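You operate a simulated robot arm through the tools that you are given. There is no shell and no other tool.

You are at the controls of a simulated robot arm. One attempt, no reset.

JOB
Set the controls near the narrow steel table back top. At the end: the green-tipped lever is set to open; the left cream button is switched up; the middle cream button is switched on; the far right cream button is switched up; whatever was shut is shut again. Leave all else as you found it, and nothing knocked over. The green-tipped lever goes clockwise seen from above, to its stop.

Only the result counts: the job must be done as asked and must still hold three seconds after the hand-in. Knocking over, shifting, dropping, spilling or breaking anything else fails it.

ROBOT AND FRAMES
A 6-joint arm with a two-finger gripper, fixed in place. Base frame: the origin is at the foot of the arm, x ahead of it, y to its left, z up; the work surface is at about z = 86. Lengths are in cm, angles in rad, forces in N, time in s.
Its first joint turns from -2.897 to 2.897 rad. Payload 2.45 kg.
The TCP is the grasp point between the finger pads, 2 cm short of the fingertips. In the tool frame z runs along the fingers and y along their closing line. The gripper opens to 14 cm. The gripper's body begins 16.8 cm behind the TCP.
Orientation is that of the tool frame in the base frame, as [roll, pitch, yaw] about the fixed x, y, z axes, in that order (R = Rz(yaw) Ry(pitch) Rx(roll)). With the fingers straight down and closing along the base's y, the tool's x points along the base's -x, its y along +y and its z along -z.

CONTROLS
- The arm moves only by the tool step_arm. Its argument "steps" is a list that holds one entry, the list of rows, each a list of 7 numbers: the shift along the base's x, y, z in units of 40 mm (1.0 is 40 mm), then the turn, a rotation vector about the base's x, y, z in units of 5 degrees (1.0 is 5 degrees), then the gripper command, from -1 (fully open) to 1 (shut), values between in proportion. In form: [[[tx, ty, tz, rx, ry, rz, grip], ...]]. A call has 1 to 20 rows; each row shifts and turns the commanded pose from where the row before left it. A call with a number of a shift or a turn outside -1 to 1 is refused whole. Rows are played at 5 a second. More than 5 cm and 0.15 rad between two rows, or a gripper value outside its range, and nothing of the call is played. A pose out of reach is approached as far as the arm can. The call stops where the force on the tool passes 40 N (or 10 N more than at its start, if that is more) or the arm is blocked; 0.2 s more then pass. Each finger travels about 4.5 cm/s and halts on what it meets, pressing with about 41 N; the grip force reading is that of the motor and also rises with nothing between the fingers. The clock runs only during rows and for 0.2 s after the last one: add rows that do not move to give the fingers time. It gives the time, the measured TCP pose, the force on the tool (base axes), the opening and the grip force at its end, in the units of the frame above (readings bear some noise), with the torque about the TCP (base axes, N m) and any sound that the robot's microphone picked up, and new pictures: "views" is both (left out), scene, wrist or none.
- Cameras (640 x 400 px; columns grow to the right, rows downward): "scene" is fixed at [22.12, 64.99, 146.63]; the picture's right is [-0.53, -0.85, 0.00], its down [-0.38, 0.24, -0.89] and it looks along [0.76, -0.47, -0.45] (base axes); focal length 352 px, centre (320, 200). "wrist" rides on the gripper at [7.8, 1.1, -20.9] in the tool frame; the picture's right is [-0.14, 0.99, 0.00], its down [-0.92, -0.13, -0.37] and it looks along [-0.37, -0.05, 0.93] (tool axes); focal length 280 px, centre (320, 200). There is no depth. A picture from a camera that has moved, and an enlarged one, comes with that camera's place and axes in the base frame and with its lens.
- close_up(camera, box): a new picture of the part [left, top, right, bottom] of that camera's present view, enlarged. It takes no simulated time.
- sign_off(): hands the job in; it is judged then, once.

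Nothing tells you positions but the pictures and the camera data. Unless the task says otherwise, let go and move clear before handing in.

The tools are called after "Emit:" by a JSON object that holds its "name" and its "arguments". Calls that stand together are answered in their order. step_arm: Moves the arm, as the interface text tells. Its arguments: {"type":"object","properties":{"steps":{"type":"array"},"views":{"type":"string","enum":["both","scene","wrist","none"]}},"required":["steps"]} The other tools are called the same way: close_up (camera, box) takes an enlarged picture of a part of a camera's view; sign_off () hands the job in.

At the start:

```text
time_s: 0.0
tool_pos: [71.2, -8.69, 111.76]
ee_rot: [3.141, -0.001, -3.141]
wrist_force: [-0.2, 0.1, 0.3]
ft_torque: [0.0, -0.02, 0.02]
finger_gap: 13.99
grasp_force: 0.0
```

scene: 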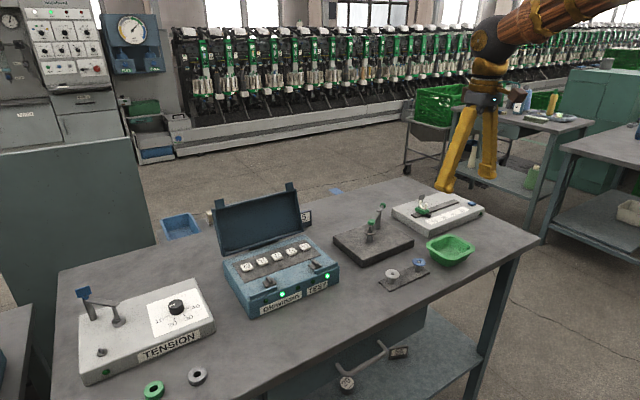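
wrist: 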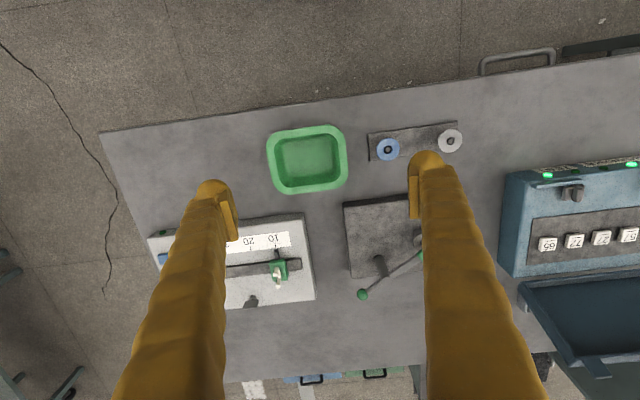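

I see a table with a tension box, a blue case with an open lid and numbered buttons, a dark block with a green-tipped lever, and a white slider box. I'll take close-ups to identify each control before moving.

Emit:
{"name": "close_up", "arguments": {"camera": "scene", "box": [200, 170, 360, 330]}}

Emit:
{"name": "close_up", "arguments": {"camera": "scene", "box": [320, 170, 500, 300]}}

Emit:
{"name": "close_up", "arguments": {"camera": "scene", "box": [60, 260, 240, 400]}}

Emit:
{"name": "close_up", "arguments": {"camera": "wrist", "box": [480, 130, 640, 390]}}

Emit:
{"name": "close_up", "arguments": {"camera": "wrist", "box": [130, 180, 450, 390]}}

```text
2.50 times, centred on (280, 250) of scene
camera zoom: at [22.12, 64.99, 146.63], right [-0.53, -0.85, 0.0], down [-0.38, 0.24, -0.89], along [0.76, -0.47, -0.45], focal length 880 px, centre (420, 75)
```

zoom: 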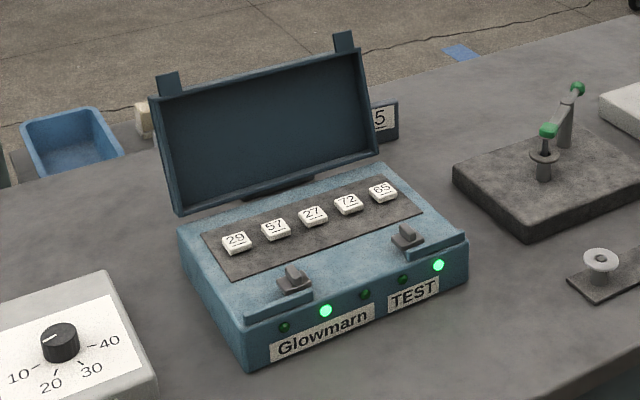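

```text
3.08 times, centred on (410, 235) of scene
camera zoom: at [22.12, 64.99, 146.63], right [-0.53, -0.85, 0.0], down [-0.38, 0.24, -0.89], along [0.76, -0.47, -0.45], focal length 1082 px, centre (43, 92)
```

zoom: 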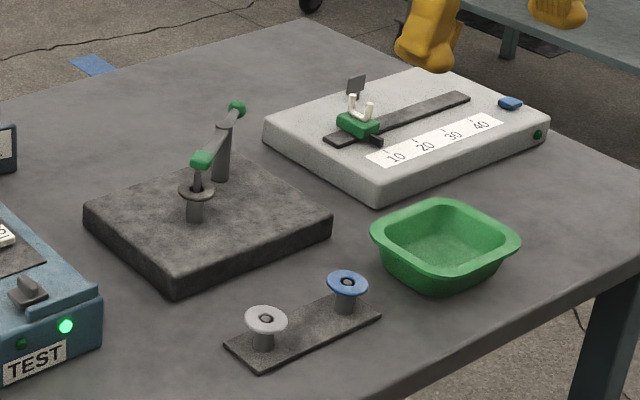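

```text
2.86 times, centred on (150, 330) of scene
camera zoom: at [22.12, 64.99, 146.63], right [-0.53, -0.85, 0.0], down [-0.38, 0.24, -0.89], along [0.76, -0.47, -0.45], focal length 1005 px, centre (806, -171)
```

zoom: 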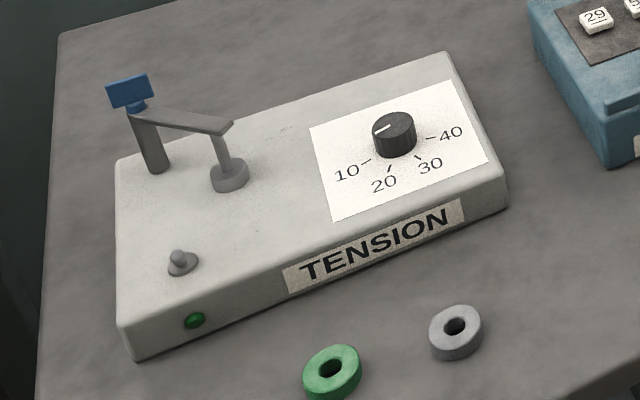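

```text
1.54 times, centred on (560, 260) of wrist
camera zoom: at [63.36, -7.63, 132.56], right [0.14, 0.99, 0.0], down [0.92, -0.13, 0.37], along [0.37, -0.05, -0.93], focal length 431 px, centre (-49, 108)
```

zoom: 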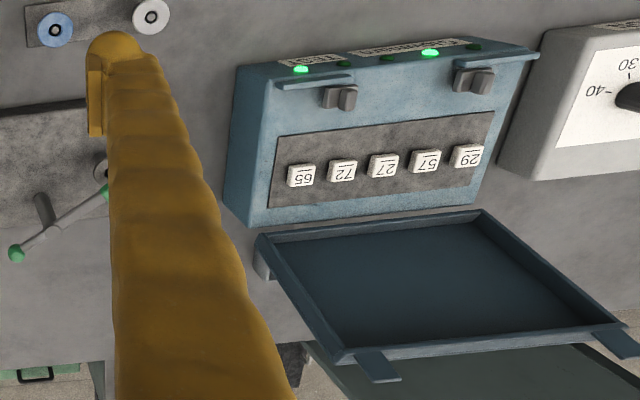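

```text
1.90 times, centred on (290, 285) of wrist
camera zoom: at [63.36, -7.63, 132.56], right [0.14, 0.99, 0.0], down [0.92, -0.13, 0.37], along [0.37, -0.05, -0.93], focal length 534 px, centre (377, 38)
```

zoom: 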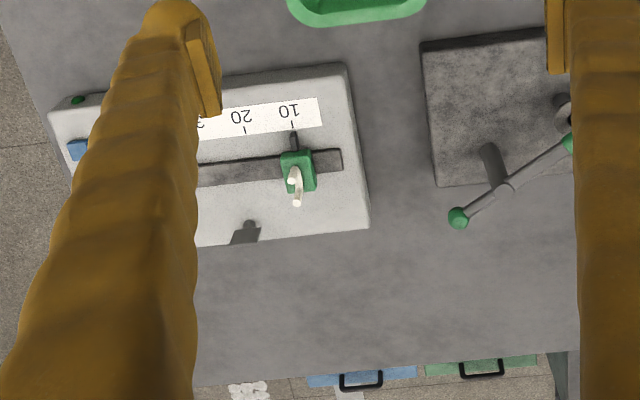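

The button row in the blue case triangulates to x≈92, y≈26–43, z≈92. I'm zooming further in on the lever, the buttons and the lamps before moving.

Emit:
{"name": "close_up", "arguments": {"camera": "scene", "box": [335, 190, 415, 240]}}

Emit:
{"name": "close_up", "arguments": {"camera": "scene", "box": [230, 235, 320, 291]}}

Emit:
{"name": "close_up", "arguments": {"camera": "scene", "box": [250, 265, 350, 327]}}

Emit:
{"name": "close_up", "arguments": {"camera": "wrist", "box": [340, 200, 440, 310]}}

Emit:
{"name": "close_up", "arguments": {"camera": "scene", "box": [400, 50, 640, 200]}}

Emit:
{"name": "close_up", "arguments": {"camera": "scene", "box": [310, 300, 450, 400]}}

```text
8.00 times, centred on (375, 215) of scene
camera zoom: at [22.12, 64.99, 146.63], right [-0.53, -0.85, 0.0], down [-0.38, 0.24, -0.89], along [0.76, -0.47, -0.45], focal length 2815 px, centre (-120, 80)
```

zoom: 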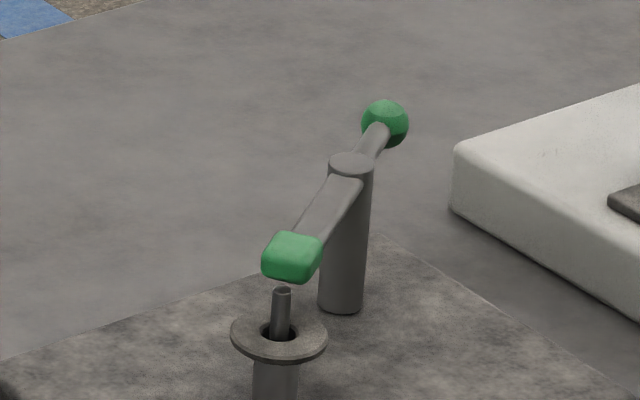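

```text
7.11 times, centred on (275, 263) of scene
camera zoom: at [22.12, 64.99, 146.63], right [-0.53, -0.85, 0.0], down [-0.38, 0.24, -0.89], along [0.76, -0.47, -0.45], focal length 2502 px, centre (640, -248)
```

zoom: 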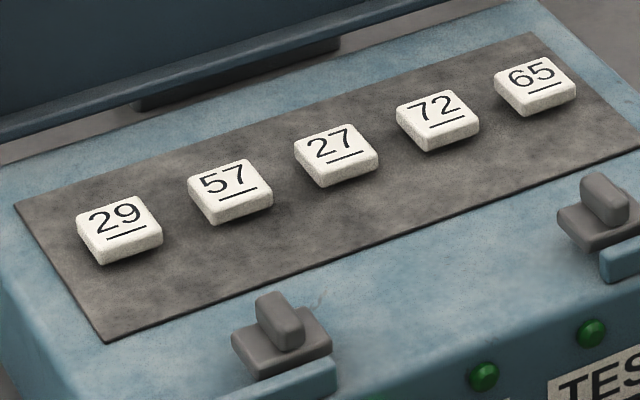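

```text
6.40 times, centred on (300, 296) of scene
camera zoom: at [22.12, 64.99, 146.63], right [-0.53, -0.85, 0.0], down [-0.38, 0.24, -0.89], along [0.76, -0.47, -0.45], focal length 2252 px, centre (448, -414)
```

zoom: 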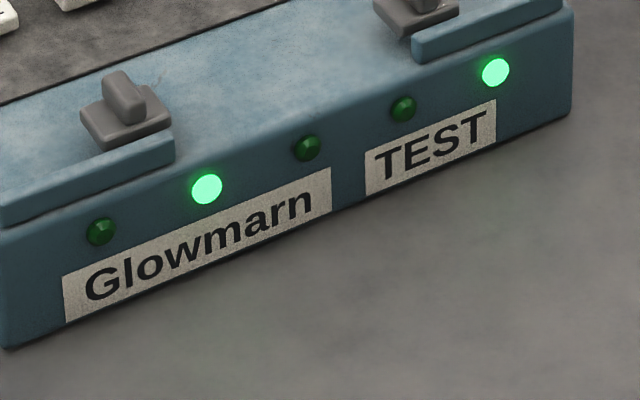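

```text
3.64 times, centred on (390, 255) of wrist
camera zoom: at [63.36, -7.63, 132.56], right [0.14, 0.99, 0.0], down [0.92, -0.13, 0.37], along [0.37, -0.05, -0.93], focal length 1020 px, centre (66, 0)
```

zoom: 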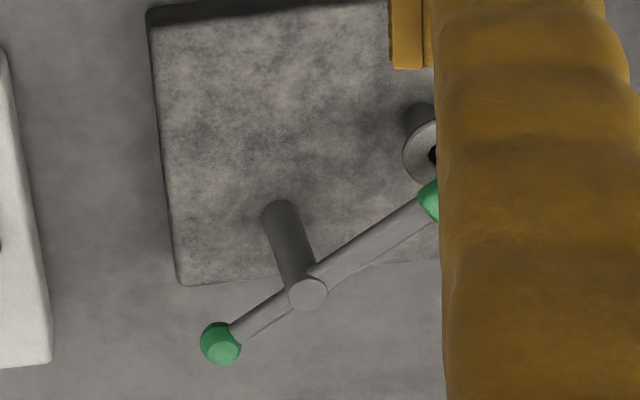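

```text
2.67 times, centred on (520, 125) of scene
camera zoom: at [22.12, 64.99, 146.63], right [-0.53, -0.85, 0.0], down [-0.38, 0.24, -0.89], along [0.76, -0.47, -0.45], focal length 938 px, centre (-213, 400)
```

zoom: 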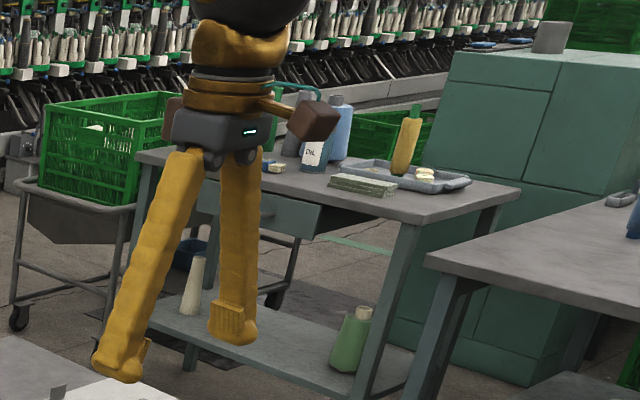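

```text
4.00 times, centred on (380, 350) of scene
camera zoom: at [22.12, 64.99, 146.63], right [-0.53, -0.85, 0.0], down [-0.38, 0.24, -0.89], along [0.76, -0.47, -0.45], focal length 1407 px, centre (80, -400)
```

zoom: 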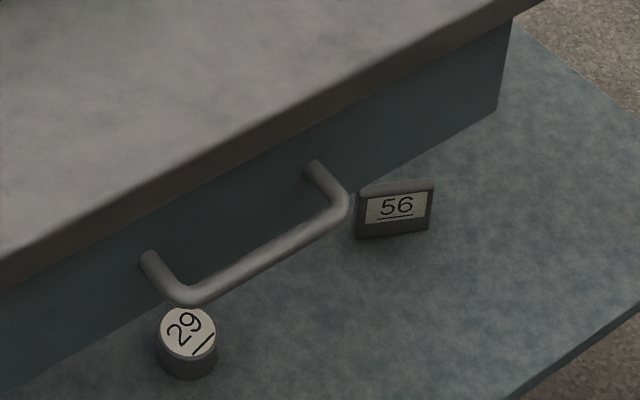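

The five lamps read off, on, off, off, on for 29, 57, 27, 72, 65. In a row of five I read "left" as 57, "middle" as 27 and "far right" as 65. I'll zoom tight on each button to see which ones sit pressed in and which stand up.

Emit:
{"name": "close_up", "arguments": {"camera": "scene", "box": [232, 257, 264, 277]}}

Emit:
{"name": "close_up", "arguments": {"camera": "scene", "box": [248, 252, 280, 272]}}

Emit:
{"name": "close_up", "arguments": {"camera": "scene", "box": [262, 246, 294, 266]}}

Emit:
{"name": "close_up", "arguments": {"camera": "scene", "box": [276, 241, 308, 261]}}

Emit:
{"name": "close_up", "arguments": {"camera": "scene", "box": [290, 237, 322, 257]}}

```text
16.00 times, centred on (248, 267) of scene
camera zoom: at [22.12, 64.99, 146.63], right [-0.53, -0.85, 0.0], down [-0.38, 0.24, -0.89], along [0.76, -0.47, -0.45], focal length 5629 px, centre (1472, -872)
```

zoom: 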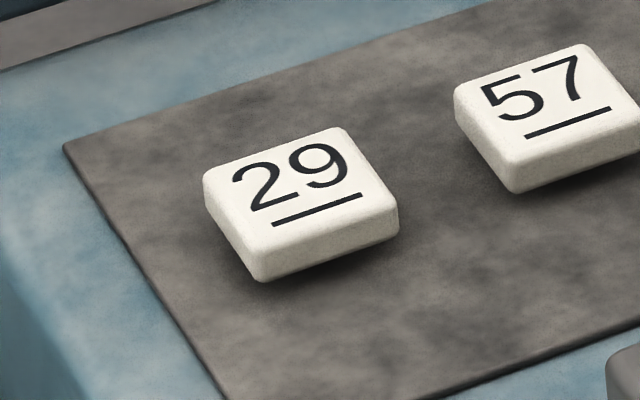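

```text
16.00 times, centred on (264, 262) of scene
camera zoom: at [22.12, 64.99, 146.63], right [-0.53, -0.85, 0.0], down [-0.38, 0.24, -0.89], along [0.76, -0.47, -0.45], focal length 5629 px, centre (1216, -792)
```

zoom: 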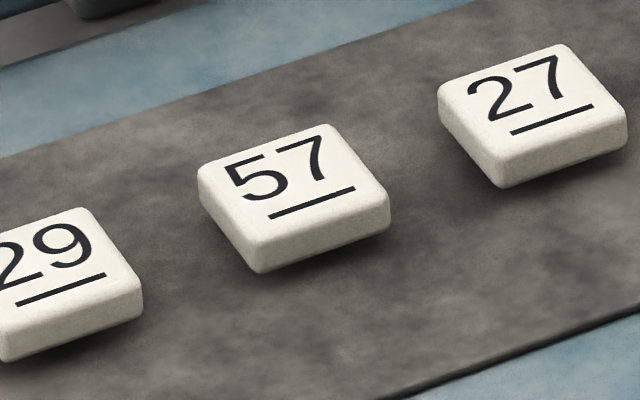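

```text
16.00 times, centred on (278, 256) of scene
camera zoom: at [22.12, 64.99, 146.63], right [-0.53, -0.85, 0.0], down [-0.38, 0.24, -0.89], along [0.76, -0.47, -0.45], focal length 5629 px, centre (992, -696)
```

zoom: 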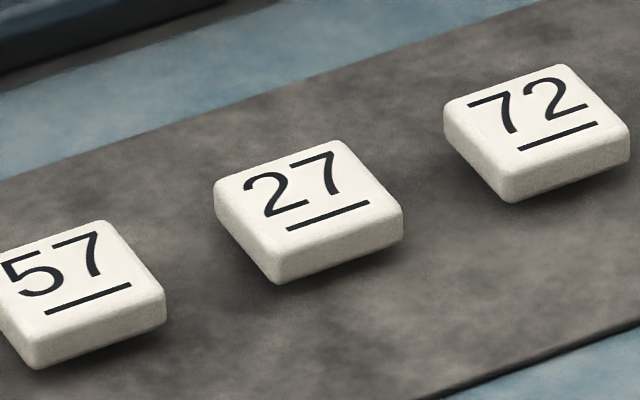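

```text
16.00 times, centred on (292, 251) of scene
camera zoom: at [22.12, 64.99, 146.63], right [-0.53, -0.85, 0.0], down [-0.38, 0.24, -0.89], along [0.76, -0.47, -0.45], focal length 5629 px, centre (768, -616)
```

zoom: 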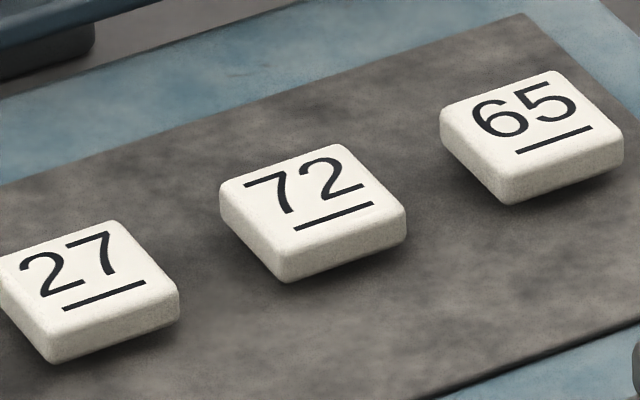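

```text
16.00 times, centred on (306, 247) of scene
camera zoom: at [22.12, 64.99, 146.63], right [-0.53, -0.85, 0.0], down [-0.38, 0.24, -0.89], along [0.76, -0.47, -0.45], focal length 5629 px, centre (544, -552)
```

zoom: 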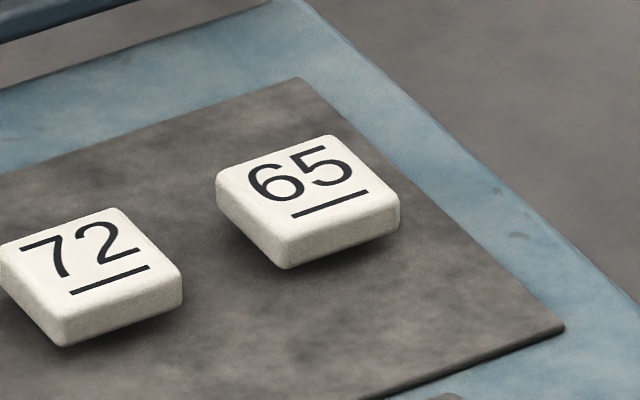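

All five caps stand at the same height, so the lamps are the only sign of state. I'll close the gripper and move at a safe height to look down on the blue case with the wrist camera.

Emit:
{"name": "step_arm", "arguments": {"steps": [[[0.2, 0.95, 0.05, 0, 0, 0, 1], [0.2, 0.95, 0.05, 0, 0, 0, 1], [0.2, 0.95, 0.05, 0, 0, 0, 1], [0.2, 0.95, 0.05, 0, 0, 0, 1], [0.2, 0.95, 0.05, 0, 0, 0, 1], [0.2, 0.95, 0.05, 0, 0, 0, 1], [0.2, 0.95, 0.05, 0, 0, 0, 1], [0.2, 0.95, 0.05, 0, 0, 0, 1], [0.2, 0.95, 0.05, 0, 0, 0, 1], [0.2, 0.95, 0.05, 0, 0, 0, 1], [0.2, 0.95, 0.05, 0, 0, 0, 1], [0, 0, 0, 0, 0, 0, 1], [0, 0, 0, 0, 0, 0, 1]]], "views": "both"}}

```text
time_s: 2.8
tool_pos: [79.99, 33.02, 113.69]
ee_rot: [-3.141, 0.0, -3.141]
wrist_force: [0.2, 0.3, 0.1]
ft_torque: [0.01, -0.01, 0.01]
finger_gap: 0.0
grasp_force: 29.4
camera wrist: at [72.16, 34.18, 134.58], right [0.14, 0.99, 0.0], down [0.92, -0.13, 0.37], along [0.37, -0.05, -0.93], focal length 280 px, centre (320, 200)
```

scene: 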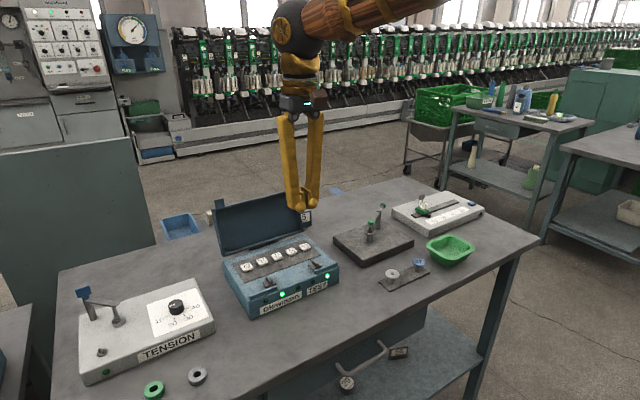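
wrist: 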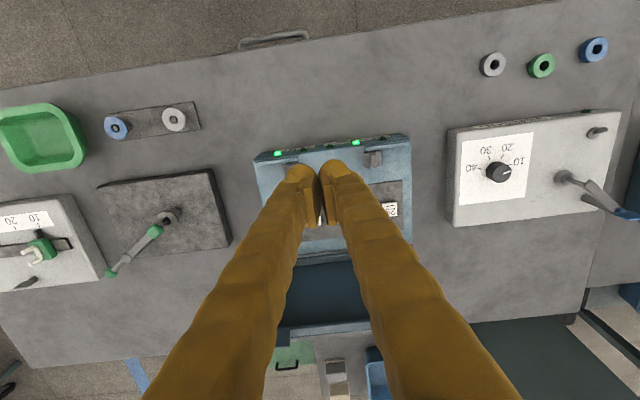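

The gripper is closed at (80, 33, 114) and nothing has been touched. Before pressing, I'll take closer wrist-camera views of the case and the lever.

Emit:
{"name": "close_up", "arguments": {"camera": "wrist", "box": [90, 170, 240, 290]}}

Emit:
{"name": "close_up", "arguments": {"camera": "wrist", "box": [240, 120, 430, 260]}}

Emit:
{"name": "close_up", "arguments": {"camera": "scene", "box": [210, 180, 350, 320]}}

```text
3.33 times, centred on (165, 230) of wrist
camera zoom: at [72.16, 34.18, 134.58], right [0.14, 0.99, 0.0], down [0.92, -0.13, 0.37], along [0.37, -0.05, -0.93], focal length 935 px, centre (837, 100)
```

zoom: 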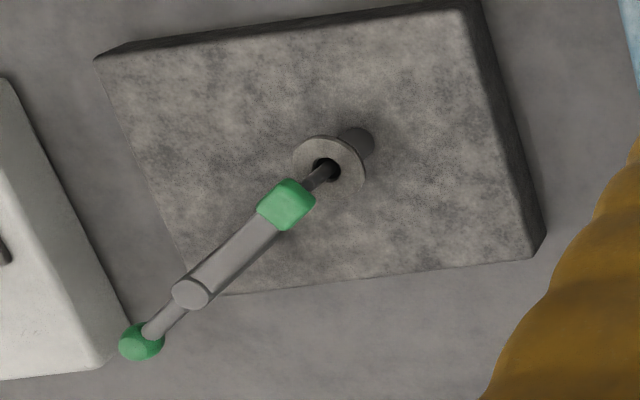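

```text
2.86 times, centred on (335, 190) of wrist
camera zoom: at [72.16, 34.18, 134.58], right [0.14, 0.99, 0.0], down [0.92, -0.13, 0.37], along [0.37, -0.05, -0.93], focal length 801 px, centre (277, 229)
```

zoom: 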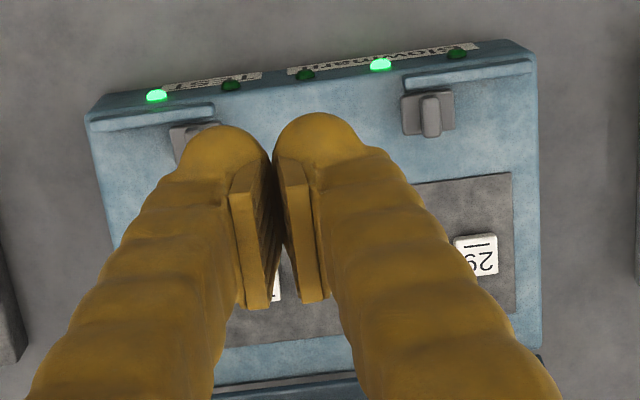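

```text
2.86 times, centred on (280, 250) of scene
camera zoom: at [22.12, 64.99, 146.63], right [-0.53, -0.85, 0.0], down [-0.38, 0.24, -0.89], along [0.76, -0.47, -0.45], focal length 1005 px, centre (434, 57)
```

zoom: 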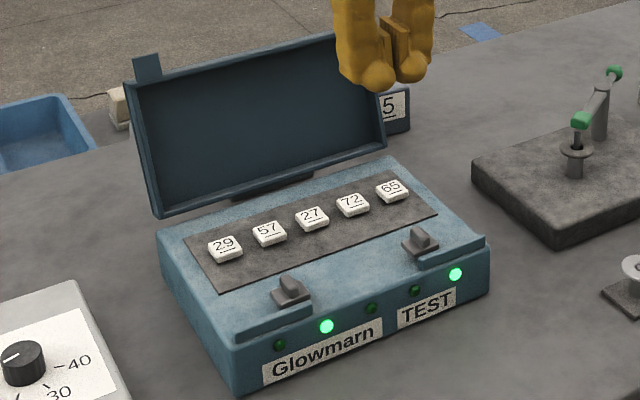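

Here the lever's post, green grip and ball end are visible, with a disc and pin beneath the grip. I need to be sure which part it pivots on, so I'm zooming in on it and on the similar blue lever.

Emit:
{"name": "close_up", "arguments": {"camera": "scene", "box": [354, 198, 390, 245]}}

Emit:
{"name": "close_up", "arguments": {"camera": "wrist", "box": [125, 195, 195, 240]}}

Emit:
{"name": "close_up", "arguments": {"camera": "scene", "box": [70, 280, 150, 335]}}

Emit:
{"name": "close_up", "arguments": {"camera": "wrist", "box": [540, 110, 640, 230]}}

```text
8.51 times, centred on (372, 222) of scene
camera zoom: at [22.12, 64.99, 146.63], right [-0.53, -0.85, 0.0], down [-0.38, 0.24, -0.89], along [0.76, -0.47, -0.45], focal length 2994 px, centre (-123, 17)
```

zoom: 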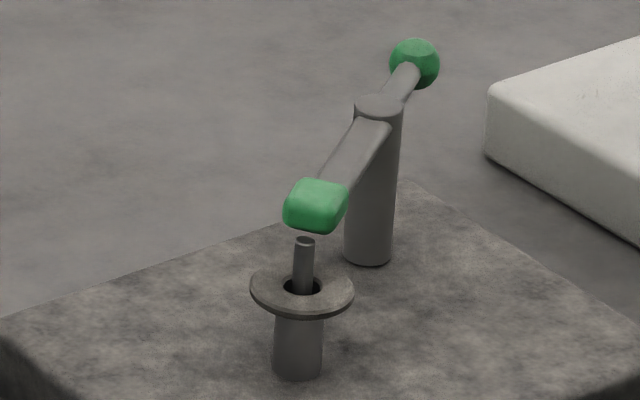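

```text
8.89 times, centred on (160, 218) of wrist
camera zoom: at [72.16, 34.18, 134.58], right [0.14, 0.99, 0.0], down [0.92, -0.13, 0.37], along [0.37, -0.05, -0.93], focal length 2492 px, centre (1742, 44)
```

zoom: 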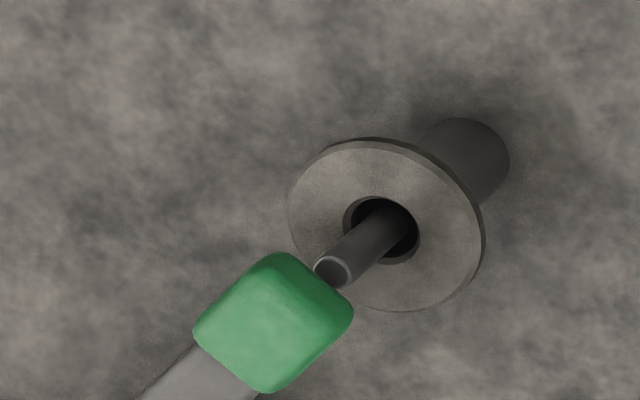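

```text
7.27 times, centred on (110, 308) of scene
camera zoom: at [22.12, 64.99, 146.63], right [-0.53, -0.85, 0.0], down [-0.38, 0.24, -0.89], along [0.76, -0.47, -0.45], focal length 2559 px, centre (1847, -582)
```

zoom: 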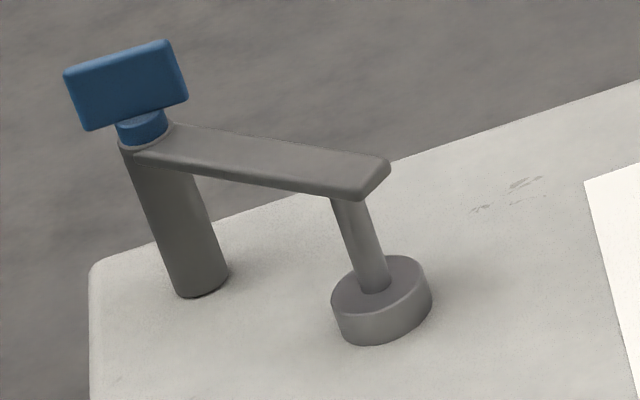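

```text
3.33 times, centred on (590, 170) of wrist
camera zoom: at [72.16, 34.18, 134.58], right [0.14, 0.99, 0.0], down [0.92, -0.13, 0.37], along [0.37, -0.05, -0.93], focal length 935 px, centre (-580, 300)
```

zoom: 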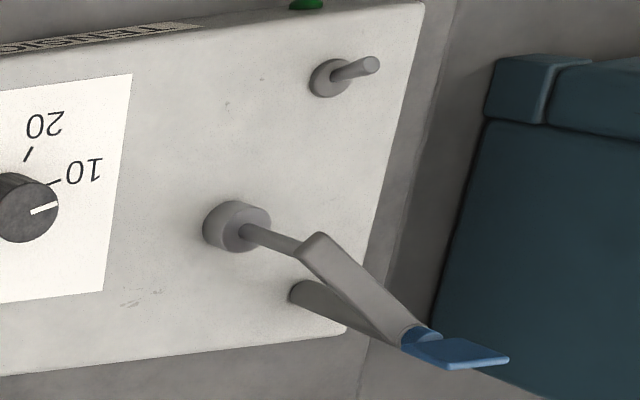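

The green lever's arm turns about the tall post at about (93.6, −0.8), and the disc and pin under its grip are a separate fixture. I'll start with the middle button, 27, which needs a press on any reading: hover above it with the tool tilted outward for reach.

Emit:
{"name": "step_arm", "arguments": {"steps": [[[0.825, 0.11, 0, 0, -1, 0, 1], [0.825, 0.11, 0, 0, -1, 0, 1], [0.825, 0.11, 0, 0, -1, 0, 1], [0.825, 0.11, 0, 0, 0, 0, 1], [0, 0, -0.9, 0, 0, 0, 1], [0, 0, -0.9, 0, 0, 0, 1], [0, 0, -0.9, 0, 0, 0, 1], [0, 0, -0.9, 0, 0, 0, 1], [0, 0, 0, 0, 0, 0, 1]]], "views": "both"}}

```text
time_s: 4.8
tool_pos: [93.38, 34.85, 99.36]
ee_rot: [3.141, 0.261, 3.14]
wrist_force: [-0.4, 0.7, 0.3]
ft_torque: [-0.02, -0.03, -0.02]
finger_gap: 0.03
grasp_force: 29.5
camera wrist: at [80.28, 35.92, 117.52], right [0.13, 0.99, 0.04], down [0.79, -0.13, 0.59], along [0.59, -0.05, -0.8], focal length 280 px, centre (320, 200)
```

scene: 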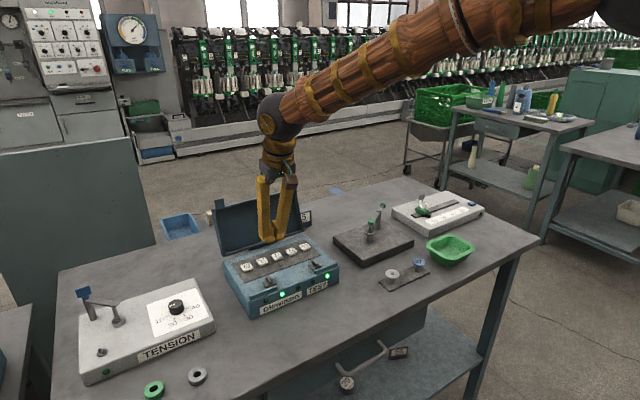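
wrist: 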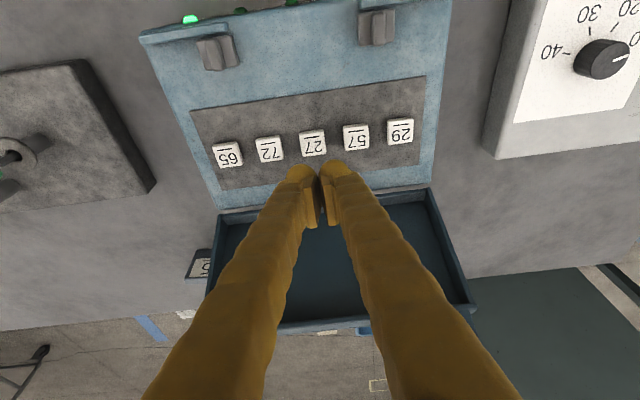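

The fingertips line up over button 27 at (92.2, 34.8, 92.1). Next I'll descend and then press in small steps, watching the force and listening for a click.

Emit:
{"name": "step_arm", "arguments": {"steps": [[[0, 0, -0.5, 0, 0, 0, 1], [0, 0, -0.45, 0, 0, 0, 1], [0, 0, -0.04, 0, 0, 0, 1], [0, 0, -0.04, 0, 0, 0, 1], [0, 0, -0.04, 0, 0, 0, 1], [0, 0, -0.04, 0, 0, 0, 1], [0, 0, 0, 0, 0, 0, 1]]], "views": "both"}}

```text
time_s: 6.4
tool_pos: [93.23, 34.78, 94.92]
ee_rot: [-3.141, 0.262, 3.142]
wrist_force: [-0.1, -0.1, 1.1]
ft_torque: [0.0, 0.01, -0.01]
finger_gap: 0.61
grasp_force: 29.4
camera wrist: at [80.22, 35.93, 113.12], right [0.13, 0.99, 0.04], down [0.79, -0.13, 0.59], along [0.59, -0.05, -0.8], focal length 280 px, centre (320, 200)
```

scene: 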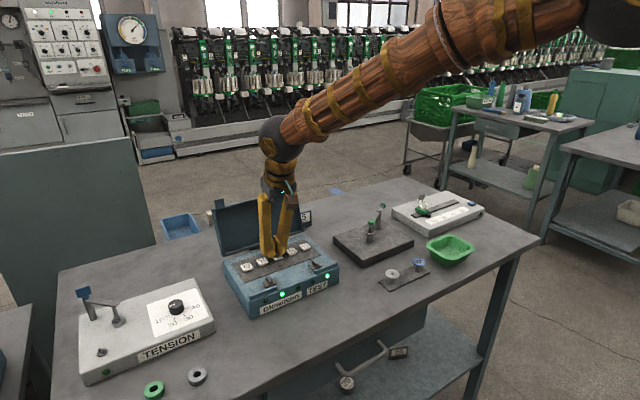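
wrist: 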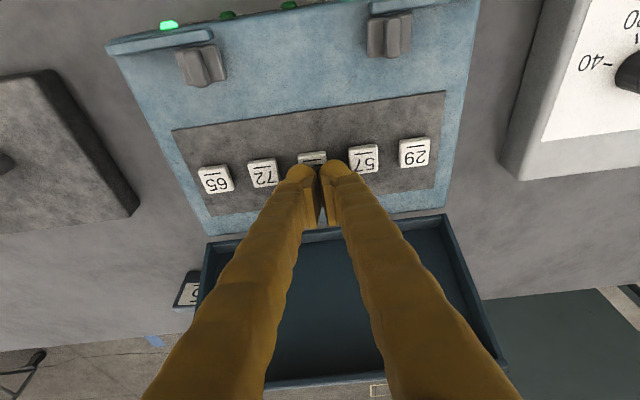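

The force is only about 1 N, but the finger gap has opened to 0.6 cm. I'll take close-ups of the contact before pressing any further.

Emit:
{"name": "close_up", "arguments": {"camera": "wrist", "box": [240, 120, 400, 240]}}

Emit:
{"name": "close_up", "arguments": {"camera": "scene", "box": [240, 225, 320, 275]}}

Emit:
{"name": "close_up", "arguments": {"camera": "scene", "box": [220, 250, 350, 330]}}

```text
3.33 times, centred on (320, 180) of wrist
camera zoom: at [80.22, 35.93, 113.12], right [0.13, 0.99, 0.04], down [0.79, -0.13, 0.59], along [0.59, -0.05, -0.8], focal length 935 px, centre (320, 267)
```

zoom: 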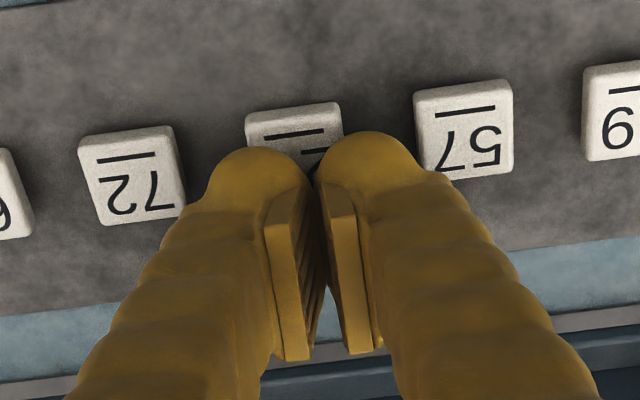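

```text
8.00 times, centred on (280, 250) of scene
camera zoom: at [22.12, 64.99, 146.63], right [-0.53, -0.85, 0.0], down [-0.38, 0.24, -0.89], along [0.76, -0.47, -0.45], focal length 2815 px, centre (640, -200)
```

zoom: 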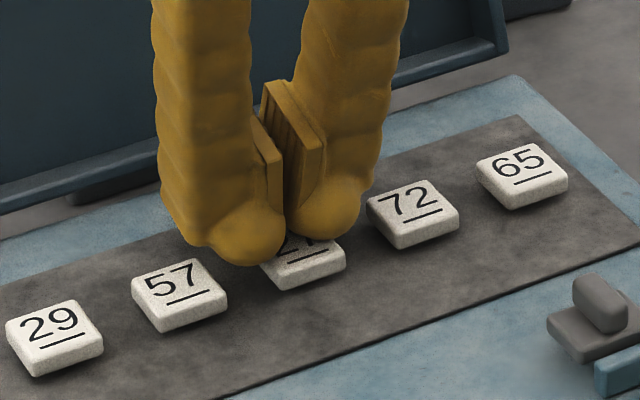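

```text
4.92 times, centred on (285, 290) of scene
camera zoom: at [22.12, 64.99, 146.63], right [-0.53, -0.85, 0.0], down [-0.38, 0.24, -0.89], along [0.76, -0.47, -0.45], focal length 1732 px, centre (492, -243)
```

zoom: 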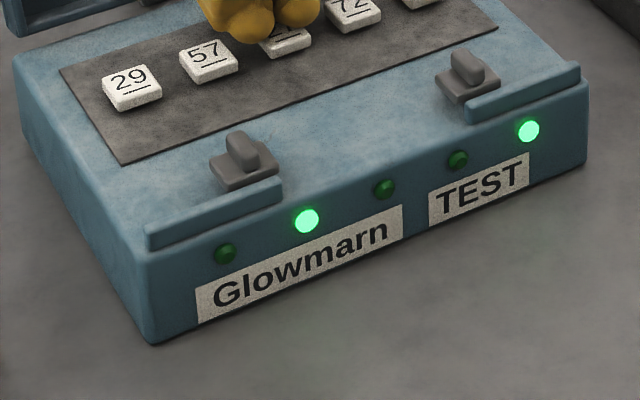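

The fingers clear the neighbouring buttons and the lamps haven't changed. I'll press a little further in 1.5 mm steps.

Emit:
{"name": "step_arm", "arguments": {"steps": [[[0, 0, -0.04, 0, 0, 0, 1], [0, 0, -0.04, 0, 0, 0, 1], [0, 0, 0, 0, 0, 0, 1]]], "views": "scene"}}

Emit:
{"name": "close_up", "arguments": {"camera": "scene", "box": [220, 230, 350, 320]}}

```text
time_s: 7.2
tool_pos: [93.2, 34.82, 94.63]
ee_rot: [3.141, 0.26, 3.141]
wrist_force: [0.2, 1.2, 2.8]
ft_torque: [0.03, 0.01, -0.02]
finger_gap: 0.6
grasp_force: 29.0
heard: click
```

scene: 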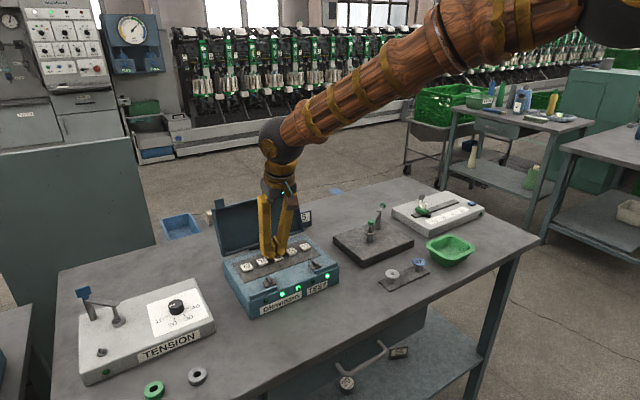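

```text
4.44 times, centred on (285, 275) of scene
camera zoom: at [22.12, 64.99, 146.63], right [-0.53, -0.85, 0.0], down [-0.38, 0.24, -0.89], along [0.76, -0.47, -0.45], focal length 1564 px, centre (476, -133)
```

zoom: 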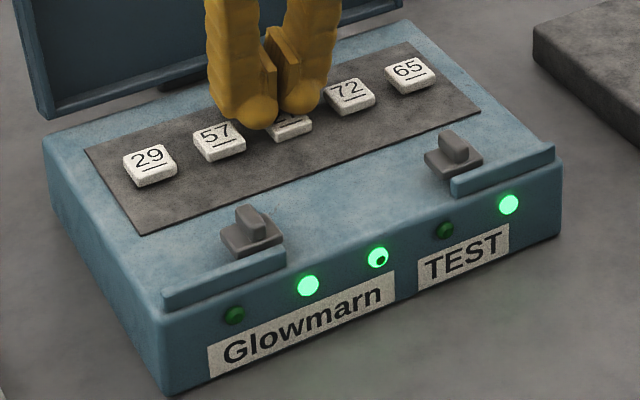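

There was a click and the third lamp lit, so lamps match buttons in order. Now I'll rise and check whether 27 springs back up.

Emit:
{"name": "step_arm", "arguments": {"steps": [[[0, 0, 0.1, 0, 0, 0, 1], [0, 0, 0.5, 0, 0, 0, 1], [0, 0, 0.6, 0, 0, 0, 1], [-0.5, 0, 0.8, 0, 0, 0, 1], [-0.5, 0, 0.8, 0, 0, 0, 1], [0, 0, 0, 0, 0, 0, 1]]], "views": "both"}}

Emit:
{"name": "close_up", "arguments": {"camera": "scene", "box": [220, 230, 350, 320]}}

Emit:
{"name": "close_up", "arguments": {"camera": "scene", "box": [262, 246, 294, 266]}}

Emit:
{"name": "close_up", "arguments": {"camera": "scene", "box": [262, 280, 344, 315]}}

```text
time_s: 8.6
tool_pos: [89.14, 34.83, 105.86]
ee_rot: [-3.14, 0.261, 3.14]
wrist_force: [0.1, 0.1, -1.3]
ft_torque: [0.0, -0.03, -0.03]
finger_gap: 0.01
grasp_force: 29.1
camera wrist: at [76.15, 35.97, 124.07], right [0.13, 0.99, 0.04], down [0.79, -0.13, 0.59], along [0.59, -0.05, -0.8], focal length 280 px, centre (320, 200)
```

scene: 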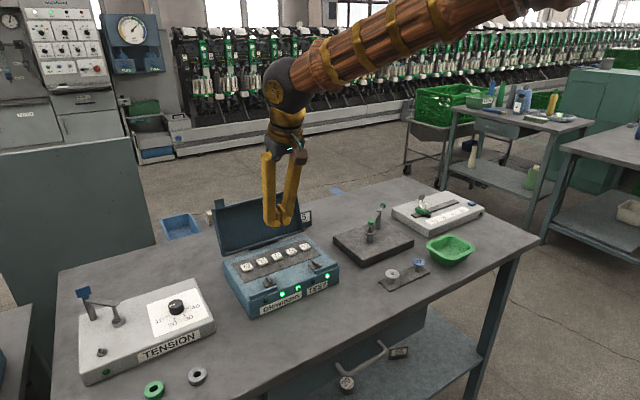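
wrist: 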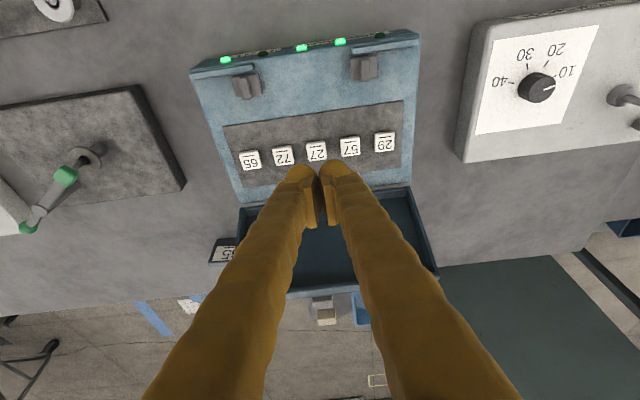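

```text
4.44 times, centred on (285, 275) of scene
camera zoom: at [22.12, 64.99, 146.63], right [-0.53, -0.85, 0.0], down [-0.38, 0.24, -0.89], along [0.76, -0.47, -0.45], focal length 1564 px, centre (476, -133)
```

zoom: 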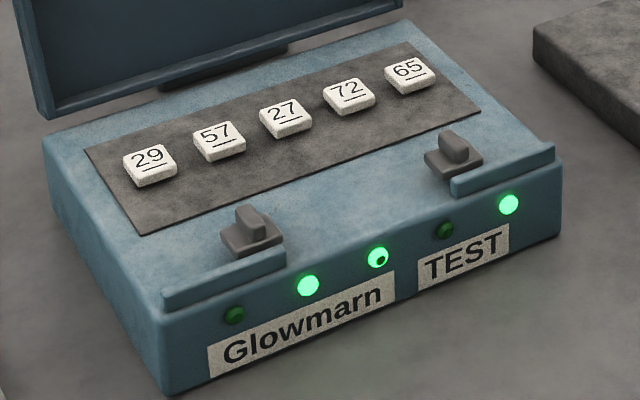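

```text
16.00 times, centred on (278, 256) of scene
camera zoom: at [22.12, 64.99, 146.63], right [-0.53, -0.85, 0.0], down [-0.38, 0.24, -0.89], along [0.76, -0.47, -0.45], focal length 5629 px, centre (992, -696)
```

zoom: 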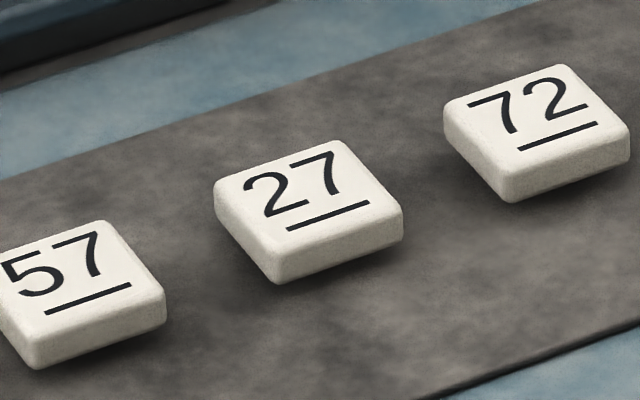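

```text
7.80 times, centred on (303, 298) of scene
camera zoom: at [22.12, 64.99, 146.63], right [-0.53, -0.85, 0.0], down [-0.38, 0.24, -0.89], along [0.76, -0.47, -0.45], focal length 2746 px, centre (453, -561)
```

zoom: 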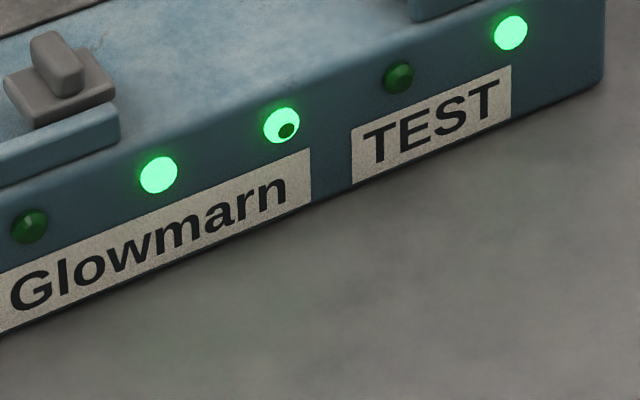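

Button 27 sprang back to full height and its lamp stays lit, so these are momentary push-buttons that toggle a lamp. Lamp 3 has an odd dark spot, so I'll compare the lamps closely.

Emit:
{"name": "close_up", "arguments": {"camera": "scene", "box": [290, 286, 306, 296]}}

Emit:
{"name": "close_up", "arguments": {"camera": "scene", "box": [274, 289, 290, 299]}}

Emit:
{"name": "close_up", "arguments": {"camera": "scene", "box": [304, 280, 320, 290]}}

Emit:
{"name": "close_up", "arguments": {"camera": "wrist", "box": [190, 20, 430, 180]}}

Emit:
{"name": "close_up", "arguments": {"camera": "scene", "box": [70, 330, 230, 400]}}

Emit:
{"name": "close_up", "arguments": {"camera": "scene", "box": [390, 185, 490, 240]}}

```text
16.00 times, centred on (298, 291) of scene
camera zoom: at [22.12, 64.99, 146.63], right [-0.53, -0.85, 0.0], down [-0.38, 0.24, -0.89], along [0.76, -0.47, -0.45], focal length 5629 px, centre (672, -1256)
```

zoom: 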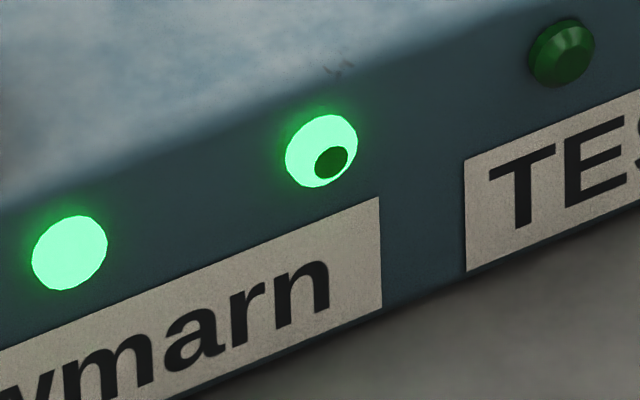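

```text
16.00 times, centred on (282, 294) of scene
camera zoom: at [22.12, 64.99, 146.63], right [-0.53, -0.85, 0.0], down [-0.38, 0.24, -0.89], along [0.76, -0.47, -0.45], focal length 5629 px, centre (928, -1304)
```

zoom: 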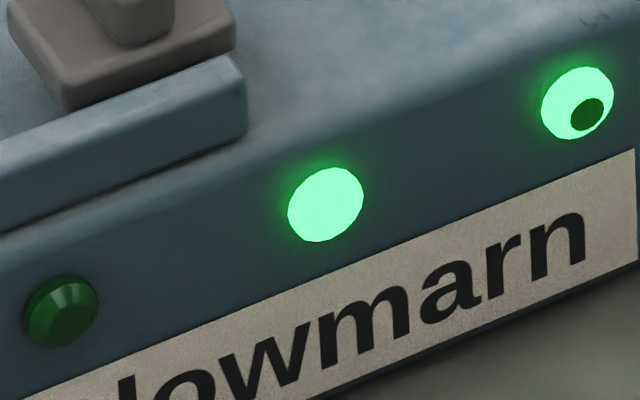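

```text
16.00 times, centred on (312, 285) of scene
camera zoom: at [22.12, 64.99, 146.63], right [-0.53, -0.85, 0.0], down [-0.38, 0.24, -0.89], along [0.76, -0.47, -0.45], focal length 5629 px, centre (448, -1160)
```

zoom: 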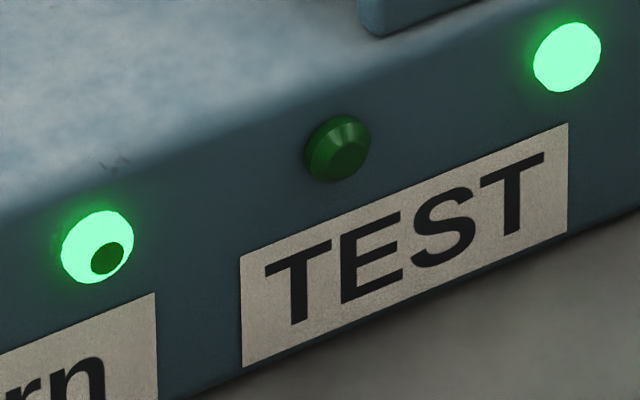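

```text
2.50 times, centred on (310, 100) of wrist
camera zoom: at [76.15, 35.97, 124.07], right [0.13, 0.99, 0.04], down [0.79, -0.13, 0.59], along [0.59, -0.05, -0.8], focal length 701 px, centre (345, 450)
```

zoom: 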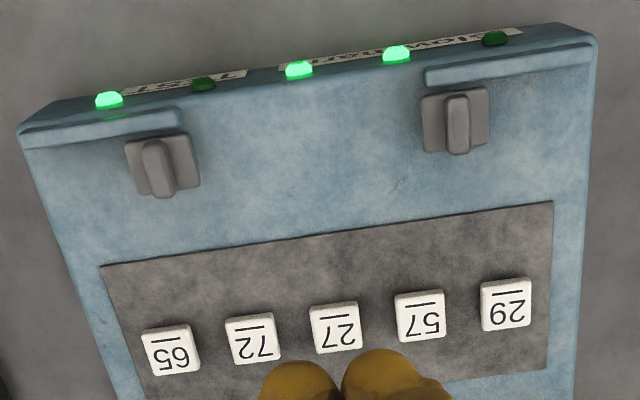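

```text
4.00 times, centred on (150, 365) of scene
camera zoom: at [22.12, 64.99, 146.63], right [-0.53, -0.85, 0.0], down [-0.38, 0.24, -0.89], along [0.76, -0.47, -0.45], focal length 1407 px, centre (1000, -460)
```

zoom: 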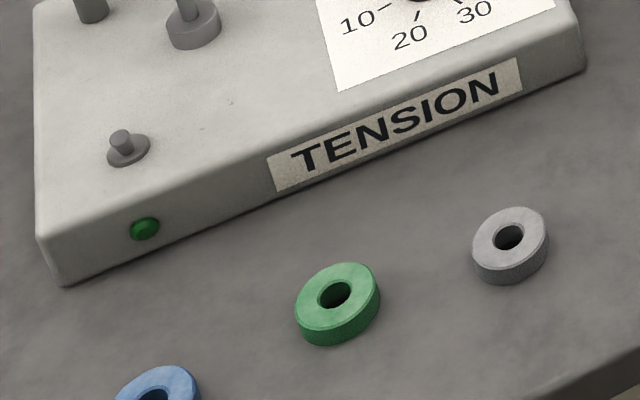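

```text
6.40 times, centred on (440, 212) of scene
camera zoom: at [22.12, 64.99, 146.63], right [-0.53, -0.85, 0.0], down [-0.38, 0.24, -0.89], along [0.76, -0.47, -0.45], focal length 2252 px, centre (-448, 120)
```

zoom: 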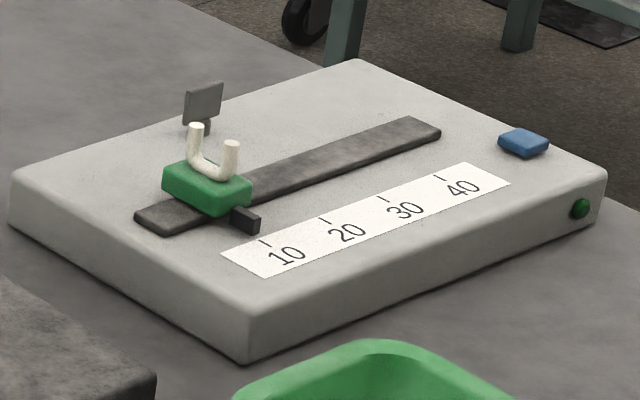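

Lamp 3 has a lit ring but a dark centre, while lamps 2 and 5 are fully lit. A press toggles and can be undone, so I'll press 27 once more to see how its lamp cycles.

Emit:
{"name": "step_arm", "arguments": {"steps": [[[0.5, 0, -0.8, 0, 0, 0, 1], [0.5, 0, -0.8, 0, 0, 0, 1], [0, 0, -0.6, 0, 0, 0, 1], [0, 0, -0.4, 0, 0, 0, 1], [0, 0, -0.1, 0, 0, 0, 1], [0, 0, -0.05, 0, 0, 0, 1], [0, 0, -0.05, 0, 0, 0, 1], [0, 0, 0, 0, 0, 0, 1]]], "views": "scene"}}

Emit:
{"name": "close_up", "arguments": {"camera": "scene", "box": [262, 280, 344, 315]}}

```text
time_s: 10.4
tool_pos: [93.05, 34.72, 94.72]
ee_rot: [-3.141, 0.261, -3.141]
wrist_force: [1.3, -0.2, 3.2]
ft_torque: [-0.02, 0.02, 0.03]
finger_gap: 0.61
grasp_force: 29.2
heard: click
```

scene: 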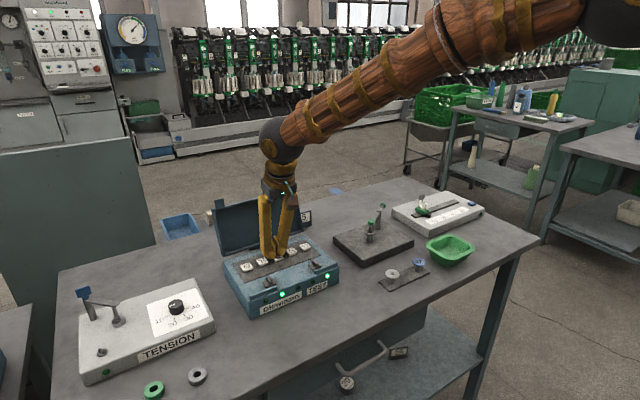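

```text
7.80 times, centred on (303, 298) of scene
camera zoom: at [22.12, 64.99, 146.63], right [-0.53, -0.85, 0.0], down [-0.38, 0.24, -0.89], along [0.76, -0.47, -0.45], focal length 2746 px, centre (453, -561)
```

zoom: 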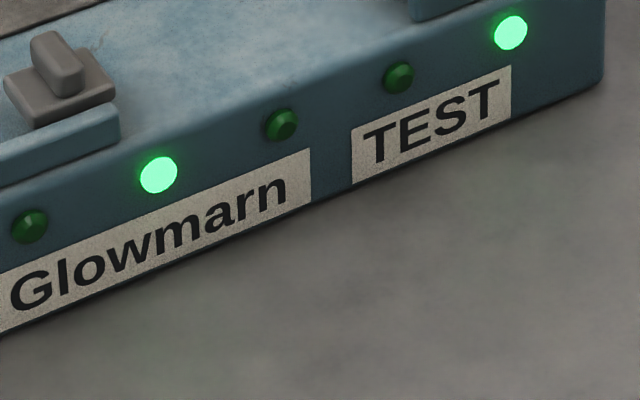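

The second press turned lamp 3 off, so it is a plain two-state toggle. I'll press 27 again to put it back on.

Emit:
{"name": "step_arm", "arguments": {"steps": [[[0, 0, 0.25, 0, 0, 0, 1], [0, 0, 0, 0, 0, 0, 1], [0, 0, -0.1, 0, 0, 0, 1], [0, 0, -0.1, 0, 0, 0, 1], [0, 0, -0.05, 0, 0, 0, 1], [0, 0, 0, 0, 0, 0, 1]]], "views": "none"}}

Emit:
{"name": "close_up", "arguments": {"camera": "scene", "box": [262, 280, 344, 315]}}

```text
time_s: 11.8
tool_pos: [93.13, 34.72, 94.85]
ee_rot: [3.141, 0.262, 3.141]
wrist_force: [0.7, 0.8, 1.9]
ft_torque: [0.03, 0.01, 0.02]
finger_gap: 0.6
grasp_force: 28.7
heard: click
```

```text
7.80 times, centred on (303, 298) of scene
camera zoom: at [22.12, 64.99, 146.63], right [-0.53, -0.85, 0.0], down [-0.38, 0.24, -0.89], along [0.76, -0.47, -0.45], focal length 2746 px, centre (453, -561)
```

zoom: 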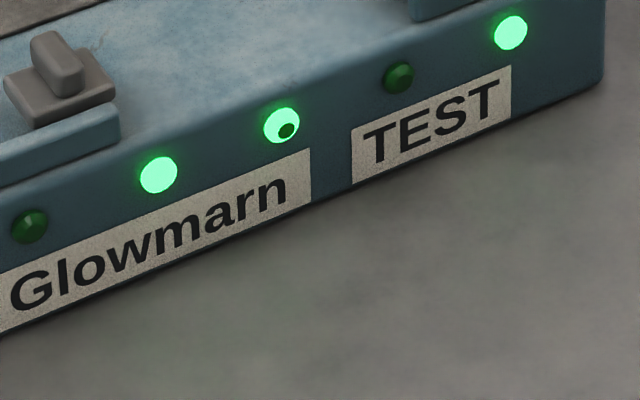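

Button 27 is on again with the same ring-only look. I'll test how 57 behaves: rise, move 4.2 cm to the left and press it, which I can also undo.

Emit:
{"name": "step_arm", "arguments": {"steps": [[[0, 0, 0.3, 0, 0, 0, 1], [0, 0, 0.8, 0, 0, 0, 1], [0, 0.525, 0, 0, 0, 0, 1], [0, 0.525, 0, 0, 0, 0, 1], [0, 0, 0, 0, 0, 0, 1], [0, 0, -0.5, 0, 0, 0, 1], [0, 0, -0.3, 0, 0, 0, 1], [0, 0, 0, 0, 0, 0, 1]]], "views": "both"}}

Emit:
{"name": "close_up", "arguments": {"camera": "scene", "box": [240, 225, 320, 275]}}

```text
time_s: 13.6
tool_pos: [93.29, 38.99, 95.81]
ee_rot: [-3.14, 0.26, -3.141]
wrist_force: [0.1, -0.1, -0.2]
ft_torque: [0.02, -0.01, 0.03]
finger_gap: 0.0
grasp_force: 29.5
camera wrist: at [80.24, 40.1, 114.02], right [0.13, 0.99, 0.04], down [0.79, -0.13, 0.59], along [0.59, -0.05, -0.8], focal length 280 px, centre (320, 200)
```

scene: 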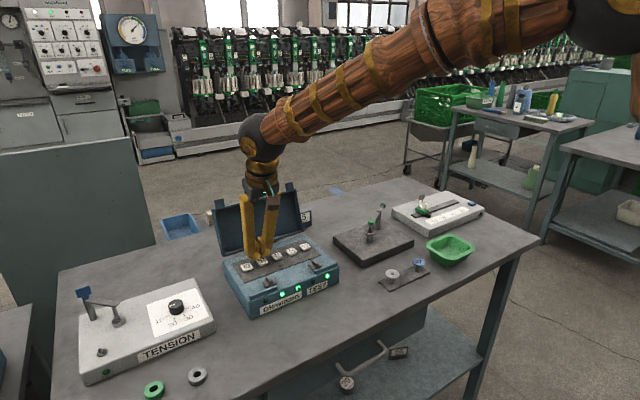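
wrist: 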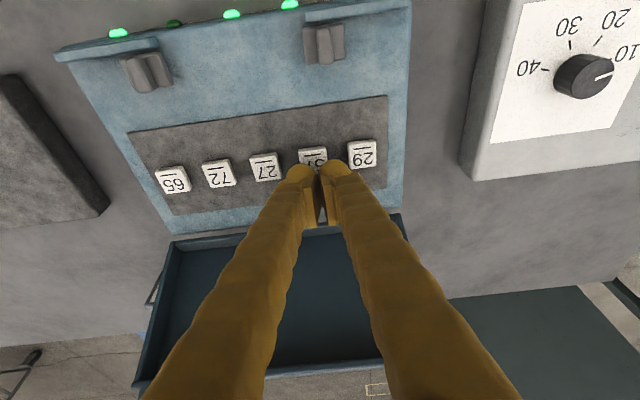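

```text
8.00 times, centred on (280, 250) of scene
camera zoom: at [22.12, 64.99, 146.63], right [-0.53, -0.85, 0.0], down [-0.38, 0.24, -0.89], along [0.76, -0.47, -0.45], focal length 2815 px, centre (640, -200)
```

zoom: 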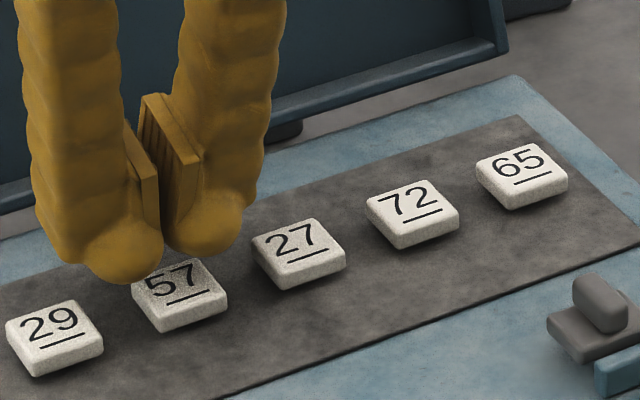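

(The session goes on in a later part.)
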